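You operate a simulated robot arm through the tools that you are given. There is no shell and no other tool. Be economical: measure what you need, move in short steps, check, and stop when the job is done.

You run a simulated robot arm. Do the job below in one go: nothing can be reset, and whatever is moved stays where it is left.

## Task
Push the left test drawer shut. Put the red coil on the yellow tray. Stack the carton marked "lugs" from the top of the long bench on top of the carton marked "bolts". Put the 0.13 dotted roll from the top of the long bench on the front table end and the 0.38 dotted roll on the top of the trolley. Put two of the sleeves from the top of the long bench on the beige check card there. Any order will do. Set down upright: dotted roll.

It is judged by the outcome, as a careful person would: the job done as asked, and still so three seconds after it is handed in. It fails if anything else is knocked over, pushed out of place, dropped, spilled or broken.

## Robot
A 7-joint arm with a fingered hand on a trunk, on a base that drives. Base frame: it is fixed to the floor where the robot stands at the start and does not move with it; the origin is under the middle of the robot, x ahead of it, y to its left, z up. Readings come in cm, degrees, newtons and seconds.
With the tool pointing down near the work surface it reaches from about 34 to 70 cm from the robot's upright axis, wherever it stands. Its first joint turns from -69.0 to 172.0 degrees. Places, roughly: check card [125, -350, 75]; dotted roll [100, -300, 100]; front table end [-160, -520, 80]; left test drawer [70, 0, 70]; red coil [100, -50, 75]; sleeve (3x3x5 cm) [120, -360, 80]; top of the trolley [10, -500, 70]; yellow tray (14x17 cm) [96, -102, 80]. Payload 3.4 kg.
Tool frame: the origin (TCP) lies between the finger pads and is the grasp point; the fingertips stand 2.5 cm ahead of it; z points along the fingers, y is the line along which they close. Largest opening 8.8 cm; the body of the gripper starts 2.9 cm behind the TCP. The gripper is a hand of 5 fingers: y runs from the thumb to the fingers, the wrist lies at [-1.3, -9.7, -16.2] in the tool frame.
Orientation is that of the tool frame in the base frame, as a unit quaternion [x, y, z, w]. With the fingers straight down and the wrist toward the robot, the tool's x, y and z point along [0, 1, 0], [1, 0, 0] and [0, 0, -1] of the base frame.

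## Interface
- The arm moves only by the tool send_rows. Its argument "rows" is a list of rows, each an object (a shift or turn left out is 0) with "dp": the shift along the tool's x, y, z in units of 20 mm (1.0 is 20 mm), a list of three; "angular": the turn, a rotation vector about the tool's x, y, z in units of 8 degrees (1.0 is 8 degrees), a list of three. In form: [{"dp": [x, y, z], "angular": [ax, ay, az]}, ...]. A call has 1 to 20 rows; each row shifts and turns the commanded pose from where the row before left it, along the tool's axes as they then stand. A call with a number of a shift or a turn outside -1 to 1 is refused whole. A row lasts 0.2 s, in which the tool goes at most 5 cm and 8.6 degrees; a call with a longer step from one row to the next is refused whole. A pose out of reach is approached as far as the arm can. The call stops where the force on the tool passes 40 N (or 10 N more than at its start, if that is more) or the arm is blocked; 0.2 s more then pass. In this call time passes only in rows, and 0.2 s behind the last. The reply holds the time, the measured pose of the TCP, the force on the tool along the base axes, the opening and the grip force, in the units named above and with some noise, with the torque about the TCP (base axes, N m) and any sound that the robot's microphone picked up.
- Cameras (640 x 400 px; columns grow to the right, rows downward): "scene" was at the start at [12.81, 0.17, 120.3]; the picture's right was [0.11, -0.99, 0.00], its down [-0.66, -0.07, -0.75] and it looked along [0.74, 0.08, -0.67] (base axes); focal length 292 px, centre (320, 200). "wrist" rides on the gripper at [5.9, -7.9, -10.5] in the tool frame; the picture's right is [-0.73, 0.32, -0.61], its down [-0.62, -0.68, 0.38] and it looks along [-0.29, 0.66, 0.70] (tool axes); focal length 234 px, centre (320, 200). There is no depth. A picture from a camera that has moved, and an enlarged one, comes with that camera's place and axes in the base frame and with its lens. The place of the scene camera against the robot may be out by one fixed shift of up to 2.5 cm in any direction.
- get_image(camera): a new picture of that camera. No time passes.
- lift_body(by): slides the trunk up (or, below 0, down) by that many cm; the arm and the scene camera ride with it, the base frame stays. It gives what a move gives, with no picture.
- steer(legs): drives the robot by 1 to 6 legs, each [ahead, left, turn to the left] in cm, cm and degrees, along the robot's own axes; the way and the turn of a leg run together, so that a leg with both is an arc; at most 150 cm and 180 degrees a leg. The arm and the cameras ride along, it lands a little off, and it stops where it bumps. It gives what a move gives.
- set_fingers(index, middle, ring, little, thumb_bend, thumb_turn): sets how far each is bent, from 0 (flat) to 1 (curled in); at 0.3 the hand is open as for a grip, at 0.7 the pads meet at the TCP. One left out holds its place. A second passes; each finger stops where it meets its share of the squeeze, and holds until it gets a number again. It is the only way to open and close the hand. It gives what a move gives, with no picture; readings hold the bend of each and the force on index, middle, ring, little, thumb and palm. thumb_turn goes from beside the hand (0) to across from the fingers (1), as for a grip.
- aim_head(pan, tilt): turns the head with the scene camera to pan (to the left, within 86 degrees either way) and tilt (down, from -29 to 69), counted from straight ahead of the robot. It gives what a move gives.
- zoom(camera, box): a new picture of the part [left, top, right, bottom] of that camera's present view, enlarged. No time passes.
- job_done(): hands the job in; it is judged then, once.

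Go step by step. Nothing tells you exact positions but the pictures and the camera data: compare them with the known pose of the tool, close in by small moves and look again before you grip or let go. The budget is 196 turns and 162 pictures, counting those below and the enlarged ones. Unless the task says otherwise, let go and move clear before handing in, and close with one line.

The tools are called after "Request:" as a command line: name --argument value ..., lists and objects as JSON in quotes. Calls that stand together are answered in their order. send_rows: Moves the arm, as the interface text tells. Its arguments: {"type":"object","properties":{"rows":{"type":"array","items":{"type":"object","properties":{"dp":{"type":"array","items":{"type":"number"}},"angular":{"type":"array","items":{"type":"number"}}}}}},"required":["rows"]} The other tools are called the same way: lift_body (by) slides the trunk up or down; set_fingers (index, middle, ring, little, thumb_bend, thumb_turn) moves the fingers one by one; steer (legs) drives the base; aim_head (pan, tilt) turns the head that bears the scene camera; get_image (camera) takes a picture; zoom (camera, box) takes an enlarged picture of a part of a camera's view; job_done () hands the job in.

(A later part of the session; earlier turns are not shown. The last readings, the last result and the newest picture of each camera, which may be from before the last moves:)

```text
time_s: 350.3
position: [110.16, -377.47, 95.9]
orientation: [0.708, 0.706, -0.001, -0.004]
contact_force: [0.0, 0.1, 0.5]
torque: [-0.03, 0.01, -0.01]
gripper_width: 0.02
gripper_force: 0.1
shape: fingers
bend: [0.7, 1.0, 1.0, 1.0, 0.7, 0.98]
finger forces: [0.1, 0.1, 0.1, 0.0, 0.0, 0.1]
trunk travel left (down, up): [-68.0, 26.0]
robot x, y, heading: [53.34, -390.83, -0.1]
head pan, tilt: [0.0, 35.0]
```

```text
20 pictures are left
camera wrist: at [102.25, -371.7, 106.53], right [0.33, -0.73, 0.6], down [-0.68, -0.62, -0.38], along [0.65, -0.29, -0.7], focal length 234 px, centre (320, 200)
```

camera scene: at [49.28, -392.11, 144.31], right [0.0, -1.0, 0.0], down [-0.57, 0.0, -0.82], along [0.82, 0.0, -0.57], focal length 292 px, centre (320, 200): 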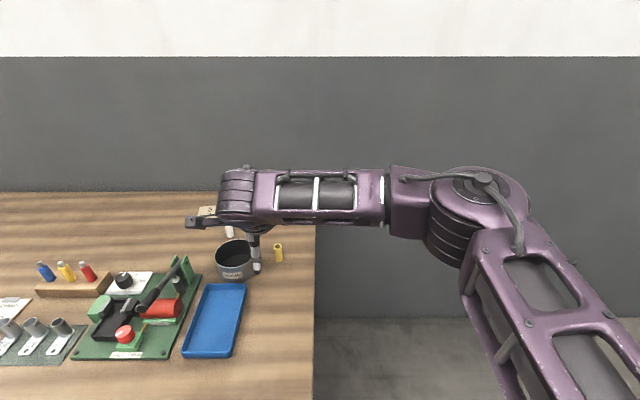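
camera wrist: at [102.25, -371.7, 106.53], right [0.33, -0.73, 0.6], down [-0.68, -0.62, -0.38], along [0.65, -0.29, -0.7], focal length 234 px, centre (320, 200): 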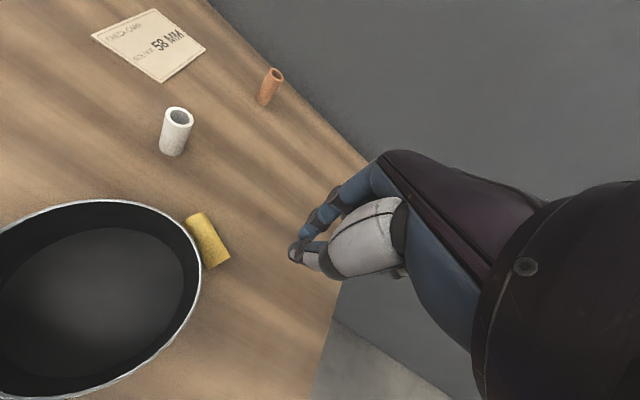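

It moved about 1.2 cm. One more push, slightly further.

Request:
send_rows --rows '[{"dp": [0.5, -0.8, 0]}, {"dp": [0.4, -0.8, 0]}, {"dp": [0, 0, 1]}, {"dp": [0, 0, 1]}, {"dp": [0, 0, 1]}, {"dp": [0, 0, 1]}, {"dp": [0, 0, 1]}, {"dp": [0, 0, 0.5]}, {"dp": [0, 0.3, 0]}, {"dp": [0, 0.3, 0]}, {"dp": [0, 0.3, 0]}, {"dp": [0, 0.3, 0]}, {"dp": [0, 0.3, 0]}, {"dp": [0, 0.3, 0]}, {"dp": [0, 0.3, 0]}, {"dp": [0, 0.3, 0]}, {"dp": [0, 0.3, 0]}, {"dp": [0, 0.3, 0]}]'

Request:
send_rows --rows '[{"dp": [0, -0.3, -0.5]}, {"dp": [0, 0, -1]}, {"dp": [0, 0, -1]}, {"dp": [0, 0, -1]}, {"dp": [0, 0, -1]}, {"dp": [-0.5, 0, -1]}]'

Request:
get_image --camera "wrist"

```text
time_s: 354.1
position: [112.87, -375.65, 84.9]
orientation: [0.708, 0.707, -0.001, -0.002]
contact_force: [-0.9, -0.3, -0.5]
torque: [-0.04, 0.02, 0.0]
gripper_width: 0.01
gripper_force: 0.0
shape: fingers
bend: [0.7, 1.0, 1.0, 1.0, 0.7, 0.98]
finger forces: [0.0, 0.0, 0.0, 0.1, 0.1, 0.0]
trunk travel left (down, up): [-68.0, 26.0]
robot x, y, heading: [53.4, -391.23, -0.1]
head pan, tilt: [0.0, 35.0]
```

```text
time_s: 355.5
position: [112.33, -376.84, 95.82]
orientation: [0.708, 0.706, -0.001, -0.003]
contact_force: [0.1, 0.2, -0.1]
torque: [-0.01, 0.02, -0.01]
gripper_width: 0.0
gripper_force: 0.0
shape: fingers
bend: [0.7, 1.0, 1.0, 1.0, 0.7, 0.98]
finger forces: [0.0, 0.1, 0.0, 0.0, 0.1, 0.0]
trunk travel left (down, up): [-68.0, 26.0]
robot x, y, heading: [53.37, -391.09, 0.1]
head pan, tilt: [0.0, 35.0]
```

```text
19 pictures are left
camera wrist: at [104.48, -370.89, 106.48], right [0.33, -0.73, 0.6], down [-0.68, -0.62, -0.38], along [0.65, -0.29, -0.7], focal length 234 px, centre (320, 200)
```

wrist: 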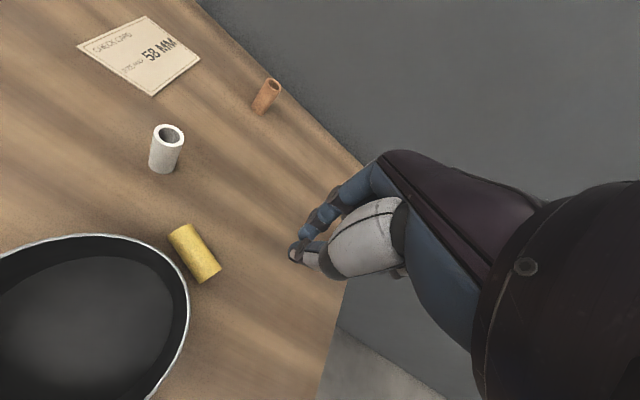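

The sleeve is now at (111.5, -371.8), still close to the can. I push it lengthwise (north-north-east) from its south end to get clear of the can.

Request:
send_rows --rows '[{"dp": [0.1, -0.6, 0]}, {"dp": [0, -0.6, 0]}, {"dp": [0, 0, 1]}, {"dp": [0, 0, 1]}, {"dp": [0, 0, 1]}, {"dp": [0, 0, 1]}, {"dp": [0, 0, 1]}, {"dp": [0, 0, 0.45]}, {"dp": [0.28, 0.105, 0]}, {"dp": [0.28, 0.105, 0]}, {"dp": [0.28, 0.105, 0]}, {"dp": [0.28, 0.105, 0]}, {"dp": [0.28, 0.105, 0]}, {"dp": [0.28, 0.105, 0]}, {"dp": [0.28, 0.105, 0]}, {"dp": [0.28, 0.105, 0]}, {"dp": [0.28, 0.105, 0]}, {"dp": [0.28, 0.105, 0]}]'

Request:
send_rows --rows '[{"dp": [-0.3, 0, -0.5]}, {"dp": [-0.5, 0, -1]}, {"dp": [-0.5, 0, -1]}, {"dp": [0, 0, -1]}, {"dp": [0, 0, -1]}, {"dp": [0, 0, -1]}]'

Request:
get_image --camera "wrist"

```text
time_s: 359.3
position: [111.62, -371.78, 85.19]
orientation: [0.707, 0.707, -0.001, -0.002]
contact_force: [6.4, -3.0, -2.8]
torque: [0.04, 0.11, 0.03]
gripper_width: 0.0
gripper_force: 3.4
shape: fingers
bend: [0.7, 1.0, 1.0, 1.0, 0.7, 0.99]
finger forces: [0.1, 0.1, 0.1, 0.0, 6.8, 0.0]
out of reach, approached as far as the arm can: row 17, 18
trunk travel left (down, up): [-68.0, 26.0]
robot x, y, heading: [53.64, -390.71, 0.0]
head pan, tilt: [0.0, 35.0]
```

```text
time_s: 360.7
position: [111.44, -374.55, 96.16]
orientation: [0.707, 0.707, -0.001, -0.003]
contact_force: [-0.3, -1.2, -0.8]
torque: [-0.01, 0.03, 0.0]
gripper_width: 0.01
gripper_force: 0.1
shape: fingers
bend: [0.7, 1.0, 1.0, 1.0, 0.7, 0.98]
finger forces: [0.0, 0.1, 0.0, 0.0, 0.1, 0.0]
trunk travel left (down, up): [-68.0, 26.0]
robot x, y, heading: [53.53, -391.01, 0.3]
head pan, tilt: [0.0, 35.0]
```

```text
18 pictures are left
camera wrist: at [103.65, -368.59, 106.82], right [0.33, -0.73, 0.6], down [-0.68, -0.62, -0.38], along [0.65, -0.29, -0.7], focal length 234 px, centre (320, 200)
```

wrist: 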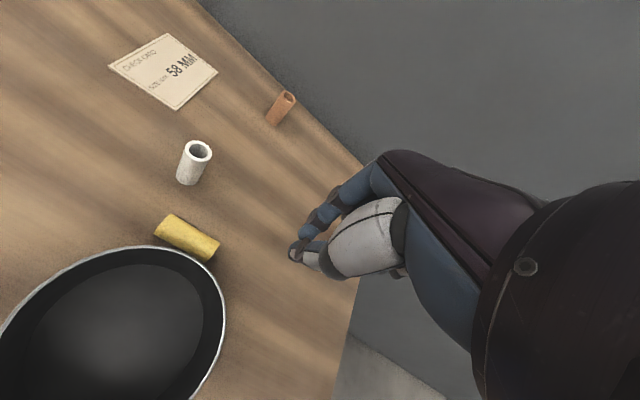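

The sleeve now lies along y at (111.6, -368). To keep the thumb away from the can I turn the hand −40° in yaw, open index and middle with the thumb, and hover over it.

Request:
set_fingers --index 0.38 --middle 0.38 --ring 1 --little 1 --thumb_bend 0.4

Request:
send_rows --rows '[{"dp": [0, 0, -1], "angular": [0, 0, 1]}, {"angular": [0, 0, 1]}, {"angular": [0, 0, 1]}, {"angular": [0, 0, 1]}, {"angular": [0, 0, 1]}]'

Request:
steer --legs '[[-3, 0, 0], [0, 7, 0]]'

Request:
get_image --camera "wrist"

```text
time_s: 361.7
position: [111.56, -374.41, 96.19]
orientation: [0.707, 0.707, -0.001, -0.004]
contact_force: [-1.2, 0.1, -0.1]
torque: [0.0, -0.01, 0.0]
gripper_width: 6.5
gripper_force: 0.1
shape: fingers
bend: [0.38, 0.38, 1.0, 1.0, 0.4, 0.98]
finger forces: [0.0, 0.1, 0.0, 0.1, 0.0, 0.1]
trunk travel left (down, up): [-68.0, 26.0]
robot x, y, heading: [53.55, -391.12, 0.0]
head pan, tilt: [0.0, 35.0]
```

```text
time_s: 362.9
position: [110.41, -377.19, 98.26]
orientation: [0.907, 0.421, 0.0, -0.003]
contact_force: [-0.4, -0.5, -0.3]
torque: [0.0, 0.0, -0.01]
gripper_width: 6.55
gripper_force: 0.1
shape: fingers
bend: [0.38, 0.38, 1.0, 1.0, 0.4, 0.98]
finger forces: [0.0, 0.0, 0.1, 0.0, 0.0, 0.0]
out of reach, approached as far as the arm can: row 4, 5
trunk travel left (down, up): [-68.0, 26.0]
robot x, y, heading: [53.23, -391.4, 0.4]
head pan, tilt: [0.0, 35.0]
```

```text
time_s: 364.3
position: [107.52, -370.04, 98.21]
orientation: [0.906, 0.424, -0.001, -0.004]
contact_force: [-0.7, 0.4, -0.7]
torque: [-0.03, -0.01, 0.01]
gripper_width: 6.54
gripper_force: 0.0
shape: fingers
bend: [0.38, 0.38, 1.0, 1.0, 0.4, 0.98]
finger forces: [0.1, 0.0, 0.1, 0.0, 0.0, 0.0]
trunk travel left (down, up): [-68.0, 26.0]
robot x, y, heading: [50.59, -384.35, 0.1]
head pan, tilt: [0.0, 35.0]
```

```text
17 pictures are left
camera wrist: at [105.09, -360.55, 108.76], right [-0.22, -0.77, 0.6], down [-0.92, -0.04, -0.38], along [0.32, -0.64, -0.7], focal length 234 px, centre (320, 200)
```

wrist: 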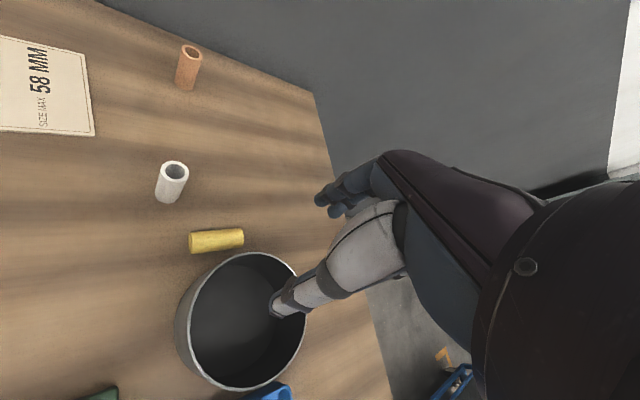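

Sleeve centre (111.9, -368.7); can at (103.5, -368). I adjust to grip its north half and close the thumb partly for clearance, then check.

Request:
set_fingers --index 0.36 --middle 0.36 --thumb_bend 0.5

Request:
steer --legs '[[2.5, 2.8, 0]]'

Request:
send_rows --rows '[{"dp": [0.6, 0.73, 0]}, {"dp": [0, 0, 1]}, {"dp": [0, 0, 1]}, {"dp": [0, 0, 1]}]'

Request:
get_image --camera "wrist"

```text
time_s: 365.3
position: [107.43, -370.15, 98.13]
orientation: [0.906, 0.424, -0.001, -0.003]
contact_force: [-0.4, 0.7, -0.7]
torque: [0.0, -0.02, 0.0]
gripper_width: 5.74
gripper_force: 0.0
shape: fingers
bend: [0.36, 0.36, 1.0, 1.0, 0.5, 0.98]
finger forces: [0.0, 0.0, 0.1, 0.0, 0.0, 0.1]
trunk travel left (down, up): [-68.0, 26.0]
robot x, y, heading: [50.47, -383.99, 0.3]
head pan, tilt: [0.0, 35.0]
```

```text
time_s: 366.2
position: [109.93, -367.28, 98.25]
orientation: [0.906, 0.423, -0.001, -0.004]
contact_force: [-0.1, 0.4, 0.2]
torque: [-0.02, -0.01, 0.01]
gripper_width: 5.72
gripper_force: 0.1
shape: fingers
bend: [0.36, 0.36, 1.0, 1.0, 0.5, 0.98]
finger forces: [0.0, 0.0, 0.1, 0.0, 0.0, 0.0]
trunk travel left (down, up): [-68.0, 26.0]
robot x, y, heading: [52.9, -381.23, 0.1]
head pan, tilt: [0.0, 35.0]
```

```text
time_s: 367.2
position: [110.7, -367.97, 92.06]
orientation: [0.906, 0.423, -0.001, -0.004]
contact_force: [-0.3, 0.3, -0.4]
torque: [0.0, -0.01, -0.01]
gripper_width: 5.67
gripper_force: 0.1
shape: fingers
bend: [0.36, 0.36, 1.0, 1.0, 0.5, 0.98]
finger forces: [0.0, 0.0, 0.0, 0.1, 0.0, 0.0]
out of reach, approached as far as the arm can: row 1, 4
trunk travel left (down, up): [-68.0, 26.0]
robot x, y, heading: [52.84, -381.33, 0.0]
head pan, tilt: [0.0, 35.0]
```

```text
16 pictures are left
camera wrist: at [108.35, -358.48, 102.74], right [-0.22, -0.77, 0.6], down [-0.92, -0.04, -0.38], along [0.32, -0.64, -0.7], focal length 234 px, centre (320, 200)
```

wrist: 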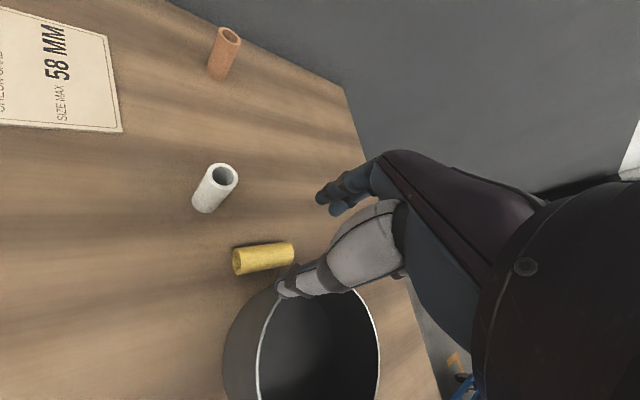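

The thumb is over the can's rim; I shift the base 1.5 cm forward and 1.0 cm left and check.

Request:
steer --legs '[[1.5, 1.0, 0]]'

Request:
get_image --camera "wrist"

```text
time_s: 368.0
position: [111.09, -368.12, 92.01]
orientation: [0.907, 0.42, -0.001, -0.003]
contact_force: [-0.2, -0.6, 0.2]
torque: [0.03, 0.01, -0.02]
gripper_width: 5.7
gripper_force: 0.0
shape: fingers
bend: [0.36, 0.36, 1.0, 1.0, 0.5, 0.98]
finger forces: [0.0, 0.0, 0.0, 0.0, 0.0, 0.0]
trunk travel left (down, up): [-68.0, 26.0]
robot x, y, heading: [52.95, -381.07, -0.4]
head pan, tilt: [0.0, 35.0]
stopped in leg 1: the robot was blocked; the commanded pose is now the measured one
```

```text
15 pictures are left
camera wrist: at [108.86, -358.45, 102.73], right [-0.22, -0.77, 0.6], down [-0.92, -0.03, -0.38], along [0.31, -0.64, -0.7], focal length 234 px, centre (320, 200)
```

wrist: 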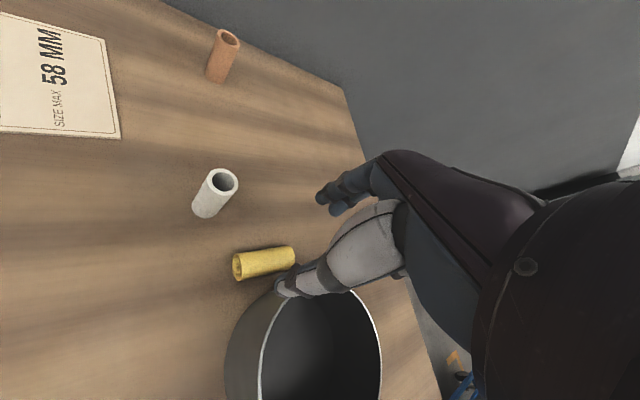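

The base is blocked at x≈53. I'll instead hook the sleeve away from the can with the index finger alone, with the thumb swung aside. I pose it above and look.

Request:
set_fingers --index 0.65 --middle 1 --ring 1 --little 1 --thumb_bend 0 --thumb_turn 0

Request:
send_rows --rows '[{"dp": [0, -0.5, 0.5]}, {"dp": [0.1, -0.3, 0.5]}]'

Request:
get_image --camera "wrist"

```text
time_s: 369.0
position: [111.05, -368.02, 92.23]
orientation: [0.907, 0.42, -0.001, -0.003]
contact_force: [0.4, -1.3, 0.8]
torque: [-0.01, 0.0, -0.02]
gripper_width: 11.17
gripper_force: 0.2
shape: fingers
bend: [0.65, 1.0, 1.0, 1.0, 0.0, 0.0]
finger forces: [0.0, 0.1, 0.0, 0.0, 0.0, 0.1]
trunk travel left (down, up): [-68.0, 26.0]
robot x, y, heading: [52.85, -380.75, -0.2]
head pan, tilt: [0.0, 35.0]
```

```text
time_s: 369.6
position: [110.36, -367.64, 91.06]
orientation: [0.907, 0.421, 0.0, -0.004]
contact_force: [0.1, 0.3, -0.3]
torque: [0.01, 0.04, -0.03]
gripper_width: 11.18
gripper_force: 0.0
shape: fingers
bend: [0.65, 1.0, 1.0, 1.0, 0.0, 0.0]
finger forces: [0.0, 0.0, 0.0, 0.0, 0.1, 0.1]
out of reach, approached as far as the arm can: row 2
trunk travel left (down, up): [-68.0, 26.0]
robot x, y, heading: [52.96, -380.91, -0.2]
head pan, tilt: [0.0, 35.0]
```

```text
14 pictures are left
camera wrist: at [108.02, -358.08, 101.72], right [-0.22, -0.77, 0.6], down [-0.92, -0.03, -0.38], along [0.31, -0.64, -0.7], focal length 234 px, centre (320, 200)
```

wrist: 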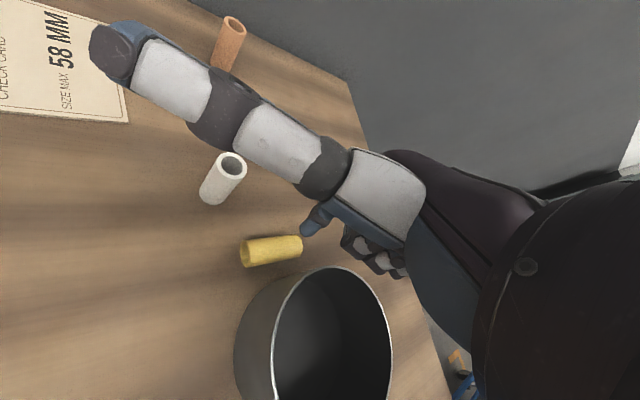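

From the front the card would be out of reach (base stops at x≈53), but the bench's end side puts card, white and yellow sleeves all within 40–60 cm. I raise the hand, restore the grip pose and drive around to the end, facing about 60°.

Request:
send_rows --rows '[{"dp": [0, -0.3, -1]}, {"dp": [0, 0, -1], "angular": [0, 0, -1]}, {"dp": [0, 0, -1], "angular": [0, 0, -1]}, {"dp": [0, 0, -1], "angular": [0, 0, -1]}, {"dp": [0, 0, -1], "angular": [0, 0, -1]}, {"dp": [0, 0, -1], "angular": [0, 0, -1]}, {"dp": [0, 0, -1]}, {"dp": [0, 0, -1]}]'

Request:
steer --legs '[[-50, 0, 0], [0, -51, 0], [57, 0, 0], [0, 0, 60]]'

Request:
set_fingers --index 0.3 --middle 0.3 --ring 0.3 --little 0.3 --thumb_bend 0.3 --thumb_turn 1

```text
time_s: 371.4
position: [109.93, -367.33, 107.2]
orientation: [0.709, 0.705, 0.002, -0.004]
contact_force: [-0.2, 0.9, -0.1]
torque: [0.03, 0.04, 0.01]
gripper_width: 11.19
gripper_force: 0.0
shape: fingers
bend: [0.65, 1.0, 1.0, 1.0, 0.0, 0.0]
finger forces: [0.0, 0.0, 0.0, 0.0, 0.0, 0.1]
trunk travel left (down, up): [-68.0, 26.0]
robot x, y, heading: [52.95, -380.92, -0.4]
head pan, tilt: [0.0, 35.0]
```

```text
time_s: 382.4
position: [75.88, -375.68, 107.04]
orientation: [0.259, 0.966, -0.001, -0.003]
contact_force: [-0.7, 0.0, 0.4]
torque: [-0.01, 0.0, 0.0]
gripper_width: 11.19
gripper_force: 0.1
shape: fingers
bend: [0.65, 1.0, 1.0, 1.0, 0.0, 0.0]
finger forces: [0.1, 0.0, 0.0, 0.0, 0.1, 0.1]
trunk travel left (down, up): [-68.0, 26.0]
robot x, y, heading: [59.61, -431.64, 60.0]
head pan, tilt: [0.0, 35.0]
```

```text
time_s: 383.4
position: [75.89, -375.66, 107.09]
orientation: [0.257, 0.966, -0.001, -0.004]
contact_force: [0.6, -0.2, -0.1]
torque: [-0.02, 0.01, -0.01]
gripper_width: 8.5
gripper_force: 0.0
shape: fingers
bend: [0.3, 0.3, 0.3, 0.3, 0.3, 0.97]
finger forces: [0.1, 0.1, 0.1, 0.1, 0.1, 0.0]
trunk travel left (down, up): [-68.0, 26.0]
robot x, y, heading: [59.75, -431.86, 60.1]
head pan, tilt: [0.0, 35.0]
```

Now I re-pose the arm further left with the hand turned 27° left, so the closing line matches the lying sleeve's axis, then drive to hover over it.

Request:
send_rows --rows '[{"dp": [1, -0.7, 0]}, {"dp": [1, -0.7, 0]}, {"dp": [1, -0.7, 0]}, {"dp": [1, -0.7, 0]}, {"dp": [1, -0.7, 0]}, {"dp": [0.5, -0.35, 0], "angular": [0, 0, -0.5]}, {"angular": [0, 0, -0.7]}, {"angular": [0, 0, -0.7]}, {"angular": [0, 0, -0.7]}, {"angular": [0, 0, -0.7]}]'

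Request:
steer --legs '[[20, -34.6, 0], [0, 0, 0]]'

Request:
get_image --camera "wrist"

```text
time_s: 385.6
position: [62.42, -376.85, 107.17]
orientation: [0.03, 1.0, 0.0, -0.004]
contact_force: [0.3, 0.4, -0.4]
torque: [0.01, -0.04, -0.01]
gripper_width: 8.49
gripper_force: 0.0
shape: fingers
bend: [0.3, 0.3, 0.3, 0.3, 0.3, 0.97]
finger forces: [0.0, 0.1, 0.1, 0.1, 0.0, 0.0]
trunk travel left (down, up): [-68.0, 26.0]
robot x, y, heading: [59.95, -432.03, 60.2]
head pan, tilt: [0.0, 35.0]
```

```text
time_s: 388.4
position: [102.42, -376.72, 107.21]
orientation: [0.031, 1.0, 0.001, -0.004]
contact_force: [-0.2, -0.2, -0.5]
torque: [0.0, -0.02, -0.01]
gripper_width: 8.5
gripper_force: 0.0
shape: fingers
bend: [0.3, 0.3, 0.3, 0.3, 0.3, 0.97]
finger forces: [0.0, 0.0, 0.0, 0.0, 0.0, 0.0]
trunk travel left (down, up): [-68.0, 26.0]
robot x, y, heading: [99.58, -431.82, 60.0]
head pan, tilt: [0.0, 35.0]
```

```text
13 pictures are left
camera wrist: at [96.09, -384.27, 117.76], right [0.75, 0.28, 0.6], down [0.58, -0.72, -0.39], along [0.33, 0.64, -0.7], focal length 234 px, centre (320, 200)
```

wrist: 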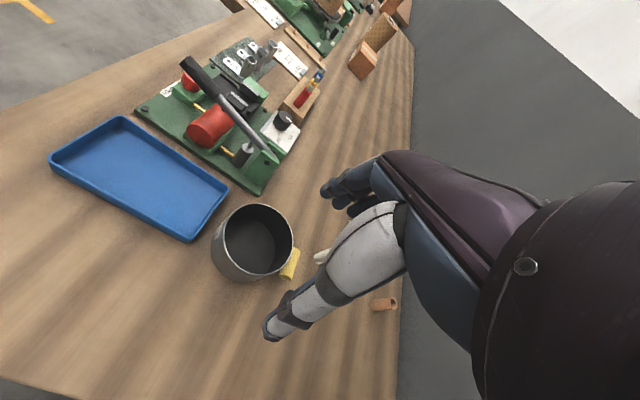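

The hand is aligned with the sleeve's axis. I drive the last bit and descend to just above.

Request:
set_fingers --index 0.3 --middle 0.3 --ring 1 --little 1 --thumb_bend 0.3

Request:
steer --legs '[[11.9, -4.2, 0]]'

Request:
send_rows --rows '[{"dp": [0, 0, 1]}, {"dp": [0, 0, 1]}, {"dp": [0, 0, 1]}, {"dp": [0, 0, 1]}, {"dp": [0, 0, 1]}, {"dp": [0, 0, 1]}]'

Request:
get_image --camera "wrist"

```text
time_s: 389.4
position: [102.46, -376.86, 107.13]
orientation: [0.032, 0.999, 0.0, -0.004]
contact_force: [0.1, -0.1, -0.1]
torque: [0.01, 0.04, -0.01]
gripper_width: 8.49
gripper_force: 0.1
shape: fingers
bend: [0.3, 0.3, 1.0, 1.0, 0.3, 0.97]
finger forces: [0.0, 0.0, 0.0, 0.1, 0.1, 0.0]
trunk travel left (down, up): [-68.0, 26.0]
robot x, y, heading: [99.37, -431.6, 60.0]
head pan, tilt: [0.0, 35.0]
```

```text
time_s: 390.7
position: [111.97, -368.65, 107.26]
orientation: [0.032, 0.999, 0.0, -0.003]
contact_force: [0.8, 0.1, -0.1]
torque: [-0.02, -0.01, 0.04]
gripper_width: 8.5
gripper_force: 0.2
shape: fingers
bend: [0.3, 0.3, 1.0, 1.0, 0.3, 0.97]
finger forces: [0.0, 0.0, 0.1, 0.1, 0.0, 0.0]
trunk travel left (down, up): [-68.0, 26.0]
robot x, y, heading: [109.15, -423.25, 60.2]
head pan, tilt: [0.0, 35.0]
```

```text
time_s: 392.1
position: [112.01, -368.63, 95.13]
orientation: [0.031, 1.0, 0.0, -0.004]
contact_force: [0.0, -0.3, 0.3]
torque: [0.0, 0.0, -0.02]
gripper_width: 8.52
gripper_force: 0.1
shape: fingers
bend: [0.3, 0.3, 1.0, 1.0, 0.3, 0.97]
finger forces: [0.0, 0.0, 0.1, 0.0, 0.0, 0.0]
trunk travel left (down, up): [-68.0, 26.0]
robot x, y, heading: [109.13, -423.6, 60.0]
head pan, tilt: [0.0, 35.0]
```

```text
12 pictures are left
camera wrist: at [105.59, -376.14, 105.72], right [0.75, 0.28, 0.6], down [0.58, -0.72, -0.39], along [0.33, 0.64, -0.7], focal length 234 px, centre (320, 200)
```

wrist: 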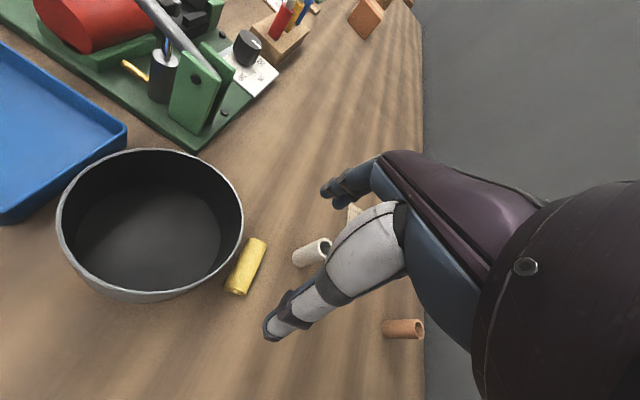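

Aligned; slight shift north, descend to gripping height and close index, middle and thumb on the sleeve's ends.

Request:
send_rows --rows '[{"dp": [0.08, 0.4, 0]}, {"dp": [0, 0, 1]}, {"dp": [0, 0, 1]}, {"dp": [0, 0, 1]}, {"dp": [0, 0, 1]}, {"dp": [0, 0, 0.7]}, {"dp": [0, 0, 0.2]}]'

Request:
set_fingers --index 0.7 --middle 0.7 --thumb_bend 0.7

Request:
get_image --camera "wrist"

```text
time_s: 393.7
position: [112.23, -367.68, 85.51]
orientation: [0.034, 0.999, 0.0, -0.001]
contact_force: [-0.8, 0.2, 0.1]
torque: [0.02, -0.02, 0.0]
gripper_width: 8.5
gripper_force: 0.0
shape: fingers
bend: [0.3, 0.3, 1.0, 1.0, 0.3, 0.97]
finger forces: [0.0, 0.0, 0.0, 0.1, 0.0, 0.0]
trunk travel left (down, up): [-68.0, 26.0]
robot x, y, heading: [109.1, -423.65, 60.0]
head pan, tilt: [0.0, 35.0]
```

```text
time_s: 394.7
position: [112.2, -367.95, 85.2]
orientation: [0.035, 0.999, 0.0, -0.001]
contact_force: [0.1, 0.6, 2.6]
torque: [0.04, 0.02, -0.03]
gripper_width: 4.14
gripper_force: 10.1
shape: fingers
bend: [0.46, 0.7, 1.0, 1.0, 0.57, 1.0]
finger forces: [10.4, 0.0, 0.0, 0.1, 10.6, 0.0]
trunk travel left (down, up): [-68.0, 26.0]
robot x, y, heading: [109.06, -423.25, 59.9]
head pan, tilt: [0.0, 35.0]
```

```text
11 pictures are left
camera wrist: at [105.84, -375.33, 95.77], right [0.75, 0.27, 0.6], down [0.57, -0.72, -0.38], along [0.33, 0.63, -0.7], focal length 234 px, centre (320, 200)
```

wrist: 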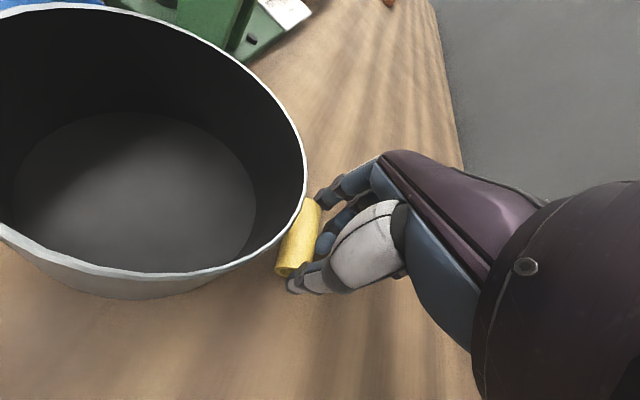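

The sleeve is held between index and thumb. I lift slowly.

Request:
send_rows --rows '[{"dp": [0, 0, -0.4]}, {"dp": [0, 0, -0.6]}, {"dp": [0, 0, -0.8]}, {"dp": [0, 0, -1]}, {"dp": [0, 0, -1]}, {"dp": [0, 0, -1]}]'

Request:
get_image --camera "wrist"

```text
time_s: 396.1
position: [111.68, -367.92, 95.16]
orientation: [0.031, 0.999, 0.001, -0.005]
contact_force: [0.1, 0.2, -1.0]
torque: [0.0, -0.02, -0.04]
gripper_width: 4.11
gripper_force: 9.9
shape: fingers
bend: [0.46, 0.7, 1.0, 1.0, 0.58, 1.0]
finger forces: [10.1, 0.0, 0.0, 0.1, 10.3, 0.1]
trunk travel left (down, up): [-68.0, 26.0]
robot x, y, heading: [109.09, -423.53, 59.8]
head pan, tilt: [0.0, 35.0]
```

```text
10 pictures are left
camera wrist: at [105.33, -375.41, 105.73], right [0.75, 0.28, 0.6], down [0.58, -0.72, -0.39], along [0.32, 0.64, -0.7], focal length 234 px, centre (320, 200)
```

wrist: 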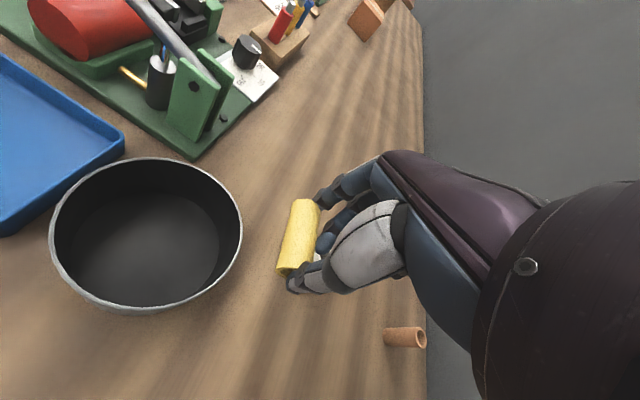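

Held firmly. I swing the arm right over the card direction and drive the base closer to the bench end, then look.

Request:
send_rows --rows '[{"angular": [0, 0, 0.8]}, {"angular": [0, 0, 0.8]}, {"dp": [-0.96, 0.37, 0]}, {"dp": [-0.96, 0.37, 0]}, {"dp": [-0.96, 0.37, 0]}, {"dp": [-0.96, 0.37, 0]}, {"dp": [-0.96, 0.37, 0]}, {"dp": [-0.96, 0.37, 0]}, {"dp": [-0.96, 0.37, 0]}, {"dp": [-0.96, 0.37, 0]}]'

Request:
steer --legs '[[12.3, 3.7, 0]]'

Request:
get_image --camera "wrist"

```text
time_s: 398.3
position: [127.5, -366.28, 94.96]
orientation: [0.141, 0.99, -0.001, 0.0]
contact_force: [0.3, 0.4, 0.0]
torque: [-0.01, 0.01, 0.01]
gripper_width: 4.08
gripper_force: 9.9
shape: fingers
bend: [0.46, 0.7, 1.0, 1.0, 0.58, 1.0]
finger forces: [10.1, 0.0, 0.1, 0.1, 10.1, 0.0]
trunk travel left (down, up): [-68.0, 26.0]
robot x, y, heading: [109.1, -423.78, 60.0]
head pan, tilt: [0.0, 35.0]
```

```text
time_s: 399.6
position: [126.85, -356.3, 95.8]
orientation: [0.131, 0.991, 0.007, 0.005]
contact_force: [-0.7, -0.4, -0.8]
torque: [-0.02, -0.02, -0.03]
gripper_width: 4.1
gripper_force: 10.2
shape: fingers
bend: [0.46, 0.7, 1.0, 1.0, 0.58, 1.0]
finger forces: [10.1, 0.0, 0.0, 0.1, 10.3, 0.0]
trunk travel left (down, up): [-68.0, 26.0]
robot x, y, heading: [110.69, -412.89, 60.5]
head pan, tilt: [0.0, 35.0]
stopped in leg 1: the robot was blocked; the commanded pose is now the measured one
```

```text
9 pictures are left
camera wrist: at [118.91, -362.51, 106.28], right [0.78, 0.12, 0.62], down [0.43, -0.82, -0.39], along [0.46, 0.57, -0.69], focal length 234 px, centre (320, 200)
```

wrist: 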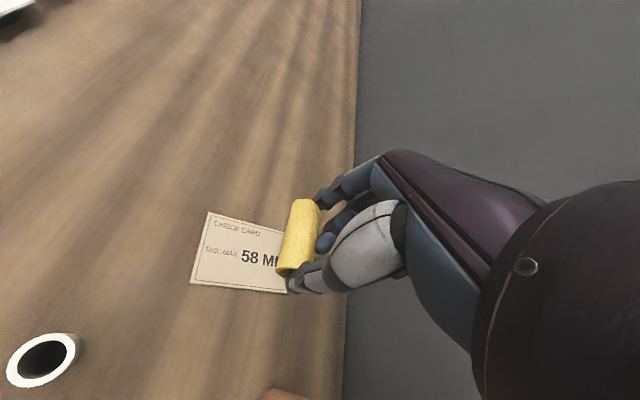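

Nearly over the card (x 122–133, y −350…−357). I move the sleeve to about (129, -353.4) and check pose.

Request:
send_rows --rows '[{"dp": [-0.46, 0.6, 0]}, {"dp": [-0.46, 0.58, 0]}]'

Request:
get_image --camera "wrist"

```text
time_s: 400.2
position: [130.34, -354.23, 95.54]
orientation: [0.134, 0.991, 0.003, 0.004]
contact_force: [-0.4, 0.3, -0.2]
torque: [-0.07, 0.01, 0.0]
gripper_width: 4.11
gripper_force: 10.2
shape: fingers
bend: [0.46, 0.7, 1.0, 1.0, 0.58, 1.0]
finger forces: [10.1, 0.0, 0.1, 0.0, 10.4, 0.1]
trunk travel left (down, up): [-68.0, 26.0]
robot x, y, heading: [111.19, -412.38, 60.2]
head pan, tilt: [0.0, 35.0]
```

```text
8 pictures are left
camera wrist: at [122.34, -360.26, 106.0], right [0.78, 0.12, 0.61], down [0.42, -0.82, -0.38], along [0.46, 0.56, -0.69], focal length 234 px, centre (320, 200)
```

wrist: 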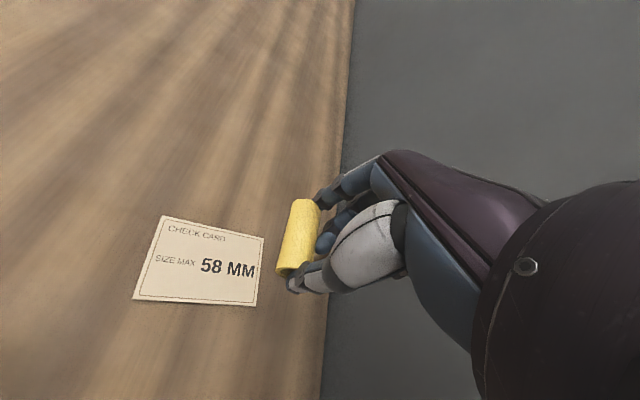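

Sleeve over the card's east half; I shift 0.6 cm west and lower to the card.

Request:
send_rows --rows '[{"dp": [0.3, -0.08, 0]}, {"dp": [0, 0, 1]}, {"dp": [0, 0, 1]}, {"dp": [0, 0, 1]}, {"dp": [0, 0, 1]}, {"dp": [0, 0, 0.7]}, {"dp": [0, 0, 0.15]}, {"dp": [0, 0, 0.15]}]'

```text
time_s: 402.0
position: [130.98, -353.92, 85.09]
orientation: [0.135, 0.991, 0.001, -0.005]
contact_force: [3.7, 0.5, 10.3]
torque: [0.1, -0.02, -0.08]
gripper_width: 3.97
gripper_force: 13.2
shape: fingers
bend: [0.46, 0.7, 1.0, 1.0, 0.58, 1.0]
finger forces: [13.0, 1.8, 0.0, 0.1, 11.4, 0.1]
trunk travel left (down, up): [-68.0, 26.0]
robot x, y, heading: [111.36, -412.99, 60.4]
head pan, tilt: [0.0, 35.0]
```

The hand drifted ~1.2 cm east on the way down. I lift slightly, correct, and set down again.

Request:
send_rows --rows '[{"dp": [0, 0, -0.5]}, {"dp": [0.35, -0.1, 0]}, {"dp": [0.35, -0.1, 0]}, {"dp": [0, 0, 0.35]}]'

Request:
get_image --camera "wrist"

```text
time_s: 403.0
position: [129.4, -353.95, 85.45]
orientation: [0.134, 0.991, 0.002, -0.005]
contact_force: [0.6, -0.2, 6.2]
torque: [0.12, 0.04, -0.05]
gripper_width: 3.88
gripper_force: 11.9
shape: fingers
bend: [0.46, 0.7, 1.0, 1.0, 0.59, 1.0]
finger forces: [13.0, 0.3, 0.0, 0.0, 10.3, 0.0]
trunk travel left (down, up): [-68.0, 26.0]
robot x, y, heading: [111.39, -412.88, 60.4]
head pan, tilt: [0.0, 35.0]
```

```text
7 pictures are left
camera wrist: at [121.71, -360.05, 96.02], right [0.79, 0.12, 0.6], down [0.42, -0.82, -0.39], along [0.45, 0.56, -0.7], focal length 234 px, centre (320, 200)
```

wrist: 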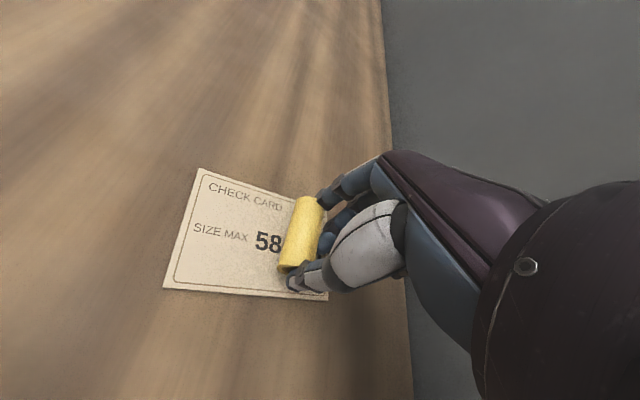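

The sleeve lies on the card. I release and rise.

Request:
set_fingers --index 0.3 --middle 0.3 --thumb_bend 0.3

Request:
send_rows --rows '[{"dp": [0, 0, -0.3]}, {"dp": [0, 0, -0.5]}, {"dp": [0, 0, -1]}, {"dp": [0, 0, -1]}, {"dp": [0, 0, -1]}, {"dp": [0, 0, -1]}]'

Request:
get_image --camera "wrist"

```text
time_s: 404.0
position: [129.49, -354.0, 85.15]
orientation: [0.134, 0.991, 0.0, -0.006]
contact_force: [-0.2, -0.2, -0.1]
torque: [0.02, 0.0, -0.03]
gripper_width: 8.44
gripper_force: 0.1
shape: fingers
bend: [0.3, 0.3, 1.0, 1.0, 0.3, 0.98]
finger forces: [0.1, 0.0, 0.0, 0.0, 0.0, 0.1]
trunk travel left (down, up): [-68.0, 26.0]
robot x, y, heading: [111.44, -412.82, 60.6]
head pan, tilt: [0.0, 35.0]
```

```text
time_s: 405.4
position: [129.55, -353.84, 94.9]
orientation: [0.135, 0.991, 0.0, -0.004]
contact_force: [-0.8, 0.2, 0.7]
torque: [-0.01, -0.01, 0.0]
gripper_width: 8.48
gripper_force: 0.0
shape: fingers
bend: [0.3, 0.3, 1.0, 1.0, 0.3, 0.98]
finger forces: [0.0, 0.1, 0.0, 0.0, 0.1, 0.1]
trunk travel left (down, up): [-68.0, 26.0]
robot x, y, heading: [111.12, -413.31, 60.3]
head pan, tilt: [0.0, 35.0]
```

```text
6 pictures are left
camera wrist: at [121.91, -359.95, 105.45], right [0.79, 0.12, 0.6], down [0.42, -0.82, -0.39], along [0.45, 0.56, -0.7], focal length 234 px, centre (320, 200)
```

wrist: 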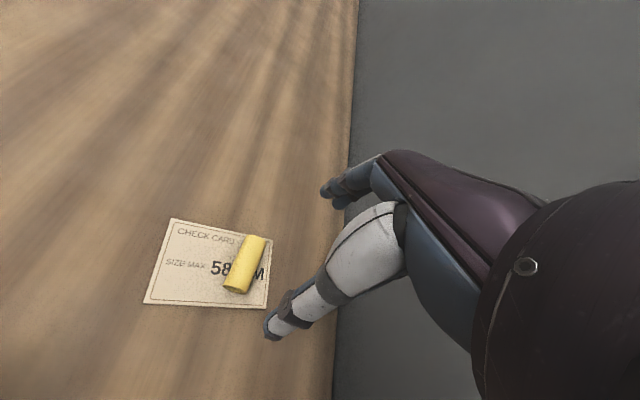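

The yellow sleeve lies on the card. Now the white one at about (117.9, -363.2): I move the hand above it.

Request:
steer --legs '[[-13.9, 5.4, 0]]'

Request:
get_image --camera "wrist"

```text
time_s: 406.8
position: [118.07, -363.53, 94.86]
orientation: [0.135, 0.991, -0.001, -0.004]
contact_force: [-0.8, -0.4, 0.3]
torque: [0.0, -0.02, -0.01]
gripper_width: 8.44
gripper_force: 0.1
shape: fingers
bend: [0.3, 0.3, 1.0, 1.0, 0.3, 0.98]
finger forces: [0.0, 0.1, 0.0, 0.1, 0.0, 0.0]
trunk travel left (down, up): [-68.0, 26.0]
robot x, y, heading: [99.93, -422.28, 60.7]
head pan, tilt: [0.0, 35.0]
```

```text
5 pictures are left
camera wrist: at [110.24, -369.51, 105.45], right [0.79, 0.12, 0.6], down [0.42, -0.82, -0.39], along [0.45, 0.56, -0.7], focal length 234 px, centre (320, 200)
```

wrist: 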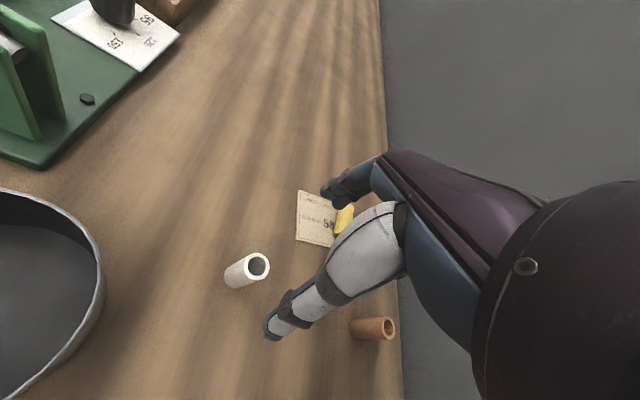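

White sleeve centred (117.7, -363.3). I align it between index and middle, descend and close.

Request:
send_rows --rows '[{"dp": [0.3, 0.04, 0]}, {"dp": [0, 0, 1]}, {"dp": [0, 0, 1]}, {"dp": [0, 0, 1]}, {"dp": [0, 0, 1]}, {"dp": [0, 0, 0.6]}, {"dp": [0, 0, 0.3]}]'

Request:
set_fingers --index 0.5 --middle 0.5 --thumb_bend 0.5

Request:
set_fingers --index 0.7 --middle 0.7 --thumb_bend 0.7

Request:
get_image --camera "wrist"

```text
time_s: 408.4
position: [117.88, -363.23, 84.89]
orientation: [0.136, 0.991, 0.0, -0.002]
contact_force: [0.5, -0.1, -0.7]
torque: [0.03, 0.04, 0.02]
gripper_width: 8.44
gripper_force: 0.0
shape: fingers
bend: [0.3, 0.3, 1.0, 1.0, 0.3, 0.98]
finger forces: [0.1, 0.0, 0.0, 0.0, 0.0, 0.2]
trunk travel left (down, up): [-68.0, 26.0]
robot x, y, heading: [99.61, -422.44, 60.5]
head pan, tilt: [0.0, 35.0]
```

```text
time_s: 409.4
position: [117.89, -363.28, 84.85]
orientation: [0.138, 0.99, 0.0, -0.002]
contact_force: [-0.2, -0.7, 0.0]
torque: [-0.01, 0.02, 0.0]
gripper_width: 4.21
gripper_force: 0.3
shape: fingers
bend: [0.5, 0.5, 1.0, 1.0, 0.5, 1.0]
finger forces: [0.0, 0.3, 0.1, 0.1, 0.0, 0.0]
trunk travel left (down, up): [-68.0, 26.0]
robot x, y, heading: [99.44, -422.53, 60.5]
head pan, tilt: [0.0, 35.0]
```

```text
time_s: 410.4
position: [117.82, -363.29, 84.94]
orientation: [0.137, 0.991, -0.001, -0.002]
contact_force: [-0.7, 0.3, -0.2]
torque: [0.03, 0.01, 0.03]
gripper_width: 1.14
gripper_force: 3.5
shape: fingers
bend: [0.64, 0.7, 1.0, 1.0, 0.65, 1.0]
finger forces: [3.2, 0.1, 0.0, 0.1, 3.4, 0.1]
trunk travel left (down, up): [-68.0, 26.0]
robot x, y, heading: [99.65, -422.6, 60.6]
head pan, tilt: [0.0, 35.0]
```

```text
4 pictures are left
camera wrist: at [110.02, -369.28, 95.5], right [0.79, 0.11, 0.6], down [0.41, -0.83, -0.38], along [0.45, 0.55, -0.7], focal length 234 px, centre (320, 200)
```

wrist: 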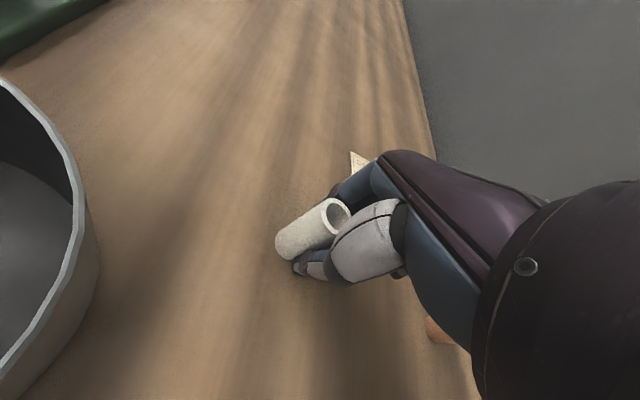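

The sleeve is pinched off-centre (it sits ~1.2 cm to the index side). I open gently, shift the hand 1.2 cm that way and 0.6 cm ahead, and close again.

Request:
set_fingers --index 0.35 --middle 0.35 --thumb_bend 0.35

Request:
send_rows --rows '[{"dp": [0.2, 0.1, 0]}, {"dp": [0.2, 0.1, 0]}, {"dp": [0.2, 0.1, 0]}]'

Request:
set_fingers --index 0.5 --middle 0.5 --thumb_bend 0.5

Request:
set_fingers --index 0.7 --middle 0.7 --thumb_bend 0.7

```text
time_s: 411.4
position: [117.79, -363.3, 84.93]
orientation: [0.138, 0.99, -0.002, -0.003]
contact_force: [0.2, -0.2, 0.4]
torque: [0.01, 0.01, 0.02]
gripper_width: 7.4
gripper_force: 0.0
shape: fingers
bend: [0.35, 0.35, 1.0, 1.0, 0.35, 0.98]
finger forces: [0.0, 0.0, 0.0, 0.0, 0.1, 0.0]
trunk travel left (down, up): [-68.0, 26.0]
robot x, y, heading: [99.63, -422.41, 60.4]
head pan, tilt: [0.0, 35.0]
```

```text
time_s: 412.2
position: [118.26, -362.74, 84.59]
orientation: [0.145, 0.989, -0.001, 0.006]
contact_force: [-3.9, -2.4, 12.0]
torque: [0.43, -0.14, 0.04]
gripper_width: 7.36
gripper_force: 6.2
shape: fingers
bend: [0.35, 0.36, 1.0, 1.0, 0.35, 0.98]
finger forces: [0.0, 11.8, 0.0, 0.1, 0.0, 0.0]
trunk travel left (down, up): [-68.0, 26.0]
robot x, y, heading: [99.92, -422.67, 60.5]
head pan, tilt: [0.0, 35.0]
```

```text
time_s: 413.2
position: [118.22, -362.59, 84.96]
orientation: [0.145, 0.989, 0.0, 0.004]
contact_force: [-0.5, 2.2, 9.1]
torque: [0.36, -0.18, 0.02]
gripper_width: 4.17
gripper_force: 4.5
shape: fingers
bend: [0.5, 0.44, 1.0, 1.0, 0.5, 1.0]
finger forces: [0.1, 9.0, 0.1, 0.0, 0.0, 0.0]
trunk travel left (down, up): [-68.0, 26.0]
robot x, y, heading: [99.72, -422.34, 60.4]
head pan, tilt: [0.0, 35.0]
```

```text
time_s: 414.2
position: [118.3, -362.45, 84.8]
orientation: [0.145, 0.989, 0.0, 0.004]
contact_force: [-0.5, 0.0, -0.8]
torque: [0.01, 0.03, 0.01]
gripper_width: 0.0
gripper_force: 0.1
shape: fingers
bend: [0.7, 0.7, 1.0, 1.0, 0.7, 1.0]
finger forces: [0.1, 0.0, 0.0, 0.0, 0.0, 0.0]
trunk travel left (down, up): [-68.0, 26.0]
robot x, y, heading: [99.72, -422.67, 60.6]
head pan, tilt: [0.0, 35.0]
```

The hand drifted the wrong way and missed. I open, rise, and look.

Request:
send_rows --rows '[{"dp": [0, 0, -1]}, {"dp": [0, 0, -1]}, {"dp": [0, 0, -1]}, {"dp": [0, 0, -1]}, {"dp": [0, 0, -1]}]'

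Request:
get_image --camera "wrist"

```text
time_s: 415.4
position: [117.92, -362.35, 94.59]
orientation: [0.142, 0.99, -0.003, 0.002]
contact_force: [0.1, -0.1, 0.1]
torque: [-0.02, 0.02, -0.02]
gripper_width: 0.0
gripper_force: 0.1
shape: fingers
bend: [0.7, 0.7, 1.0, 1.0, 0.7, 1.0]
finger forces: [0.0, 0.1, 0.0, 0.0, 0.0, 0.0]
trunk travel left (down, up): [-68.0, 26.0]
robot x, y, heading: [99.63, -422.21, 60.3]
head pan, tilt: [0.0, 35.0]
```

```text
3 pictures are left
camera wrist: at [109.86, -368.31, 105.14], right [0.79, 0.11, 0.61], down [0.41, -0.83, -0.38], along [0.47, 0.54, -0.7], focal length 234 px, centre (320, 200)
```

wrist: 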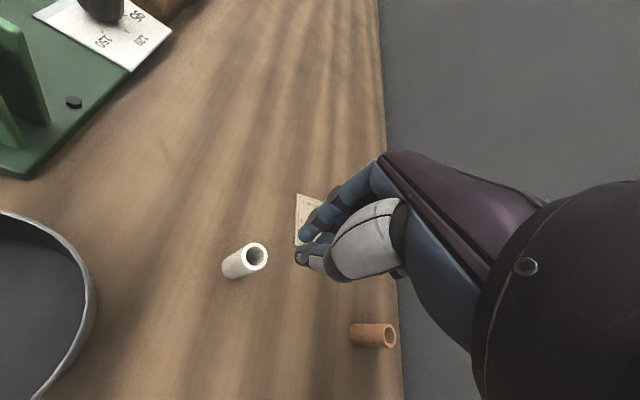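

The white sleeve still stands, at (117.2, -361.9). The actual pinch point lies about 0.6 cm off the TCP, so I set the TCP to (116.5, -362.2) at height first.

Request:
set_fingers --index 0.3 --middle 0.3 --thumb_bend 0.3

Request:
send_rows --rows '[{"dp": [0.35, -0.06, 0]}, {"dp": [0.35, -0.06, 0]}]'

```text
time_s: 416.4
position: [117.84, -362.34, 94.8]
orientation: [0.143, 0.99, -0.001, 0.001]
contact_force: [0.3, 0.0, 0.2]
torque: [0.01, -0.03, 0.01]
gripper_width: 8.44
gripper_force: 0.1
shape: fingers
bend: [0.3, 0.3, 1.0, 1.0, 0.3, 0.98]
finger forces: [0.0, 0.1, 0.0, 0.1, 0.0, 0.1]
trunk travel left (down, up): [-68.0, 26.0]
robot x, y, heading: [99.41, -422.39, 60.5]
head pan, tilt: [0.0, 35.0]
```

```text
time_s: 417.0
position: [116.11, -361.9, 95.3]
orientation: [0.143, 0.99, 0.003, -0.001]
contact_force: [1.3, -0.1, -0.4]
torque: [-0.01, -0.01, 0.0]
gripper_width: 8.47
gripper_force: 0.0
shape: fingers
bend: [0.3, 0.3, 1.0, 1.0, 0.3, 0.98]
finger forces: [0.0, 0.1, 0.0, 0.1, 0.1, 0.0]
trunk travel left (down, up): [-68.0, 26.0]
robot x, y, heading: [99.52, -422.75, 60.5]
head pan, tilt: [0.0, 35.0]
```

Small correction and descend to just above, checking drift.

Request:
send_rows --rows '[{"dp": [-0.23, -0.09, 1]}, {"dp": [0, 0, 1]}, {"dp": [0, 0, 1]}]'

```text
time_s: 417.8
position: [117.73, -362.07, 89.64]
orientation: [0.148, 0.989, 0.006, 0.004]
contact_force: [0.0, 0.5, 0.6]
torque: [0.0, 0.01, -0.03]
gripper_width: 8.42
gripper_force: 0.0
shape: fingers
bend: [0.3, 0.3, 1.0, 1.0, 0.3, 0.98]
finger forces: [0.0, 0.1, 0.1, 0.0, 0.0, 0.0]
trunk travel left (down, up): [-68.0, 26.0]
robot x, y, heading: [99.89, -422.62, 60.5]
head pan, tilt: [0.0, 35.0]
```

The wrist is at its yaw limit, causing drift. I rise a little, turn the hand 8° right and re-centre.

Request:
send_rows --rows '[{"dp": [0, 0, -1], "angular": [0, 0, 0.6]}, {"dp": [0, 0, 0], "angular": [0, 0, 0.6]}, {"dp": [0.27, -0.12, 0]}, {"dp": [0.27, -0.12, 0]}, {"dp": [0, 0, 1]}]'

```text
time_s: 419.0
position: [115.77, -362.08, 89.52]
orientation: [0.228, 0.974, 0.005, 0.001]
contact_force: [-0.3, -0.1, -0.5]
torque: [-0.01, 0.0, -0.01]
gripper_width: 8.45
gripper_force: 0.1
shape: fingers
bend: [0.3, 0.3, 1.0, 1.0, 0.3, 0.98]
finger forces: [0.1, 0.1, 0.0, 0.1, 0.0, 0.1]
trunk travel left (down, up): [-68.0, 26.0]
robot x, y, heading: [99.87, -422.58, 60.5]
head pan, tilt: [0.0, 35.0]
```

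Request:
send_rows --rows '[{"dp": [-0.31, 0.155, 0]}, {"dp": [0, 0, 0.6]}]'

Request:
get_image --camera "wrist"

```text
time_s: 419.6
position: [116.7, -362.34, 87.89]
orientation: [0.227, 0.974, 0.001, 0.005]
contact_force: [0.0, 0.5, -0.5]
torque: [0.04, 0.01, 0.01]
gripper_width: 8.43
gripper_force: 0.1
shape: fingers
bend: [0.3, 0.3, 1.0, 1.0, 0.3, 0.98]
finger forces: [0.0, 0.1, 0.1, 0.1, 0.1, 0.0]
trunk travel left (down, up): [-68.0, 26.0]
robot x, y, heading: [99.24, -422.62, 60.5]
head pan, tilt: [0.0, 35.0]
```

```text
2 pictures are left
camera wrist: at [107.78, -366.88, 98.3], right [0.79, -0.03, 0.62], down [0.26, -0.89, -0.38], along [0.56, 0.46, -0.69], focal length 234 px, centre (320, 200)
```

wrist: 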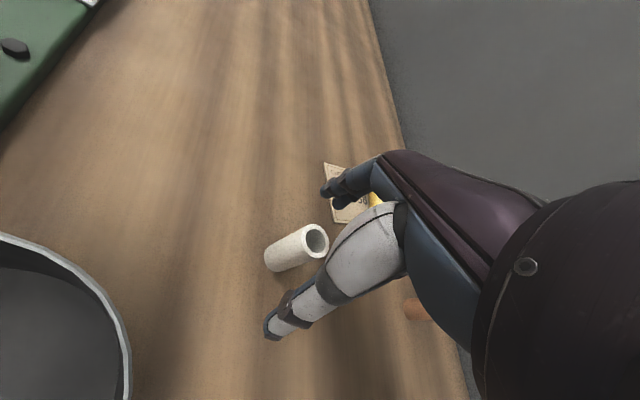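

The sleeve's top coincides with the known pinch point in the image. I descend and close.

Request:
send_rows --rows '[{"dp": [0, 0, 0.6]}, {"dp": [0, 0, 0.6]}]'

Request:
set_fingers --index 0.5 --middle 0.5 --thumb_bend 0.5

Request:
set_fingers --index 0.72 --middle 0.72 --thumb_bend 0.72

```text
time_s: 420.2
position: [116.64, -362.26, 85.68]
orientation: [0.227, 0.974, 0.003, 0.003]
contact_force: [0.1, -0.5, 1.0]
torque: [-0.03, -0.03, 0.02]
gripper_width: 8.44
gripper_force: 0.0
shape: fingers
bend: [0.3, 0.3, 1.0, 1.0, 0.3, 0.98]
finger forces: [0.1, 0.0, 0.0, 0.0, 0.1, 0.1]
trunk travel left (down, up): [-68.0, 26.0]
robot x, y, heading: [99.73, -422.41, 60.6]
head pan, tilt: [0.0, 35.0]
```

```text
time_s: 421.2
position: [116.71, -362.44, 85.33]
orientation: [0.227, 0.974, 0.0, 0.004]
contact_force: [-0.4, 0.7, -0.2]
torque: [-0.03, 0.02, 0.02]
gripper_width: 4.2
gripper_force: 0.1
shape: fingers
bend: [0.5, 0.5, 1.0, 1.0, 0.5, 1.0]
finger forces: [0.1, 0.1, 0.0, 0.0, 0.1, 0.1]
trunk travel left (down, up): [-68.0, 26.0]
robot x, y, heading: [99.69, -422.34, 60.4]
head pan, tilt: [0.0, 35.0]
```

```text
time_s: 422.2
position: [116.66, -362.5, 85.21]
orientation: [0.227, 0.974, -0.002, 0.004]
contact_force: [-0.3, 0.7, 1.1]
torque: [0.01, -0.01, 0.04]
gripper_width: 1.39
gripper_force: 8.5
shape: fingers
bend: [0.62, 0.71, 1.0, 1.0, 0.63, 1.0]
finger forces: [6.3, 2.8, 0.0, 0.0, 8.2, 0.0]
trunk travel left (down, up): [-68.0, 26.0]
robot x, y, heading: [99.9, -422.19, 60.4]
head pan, tilt: [0.0, 35.0]
```

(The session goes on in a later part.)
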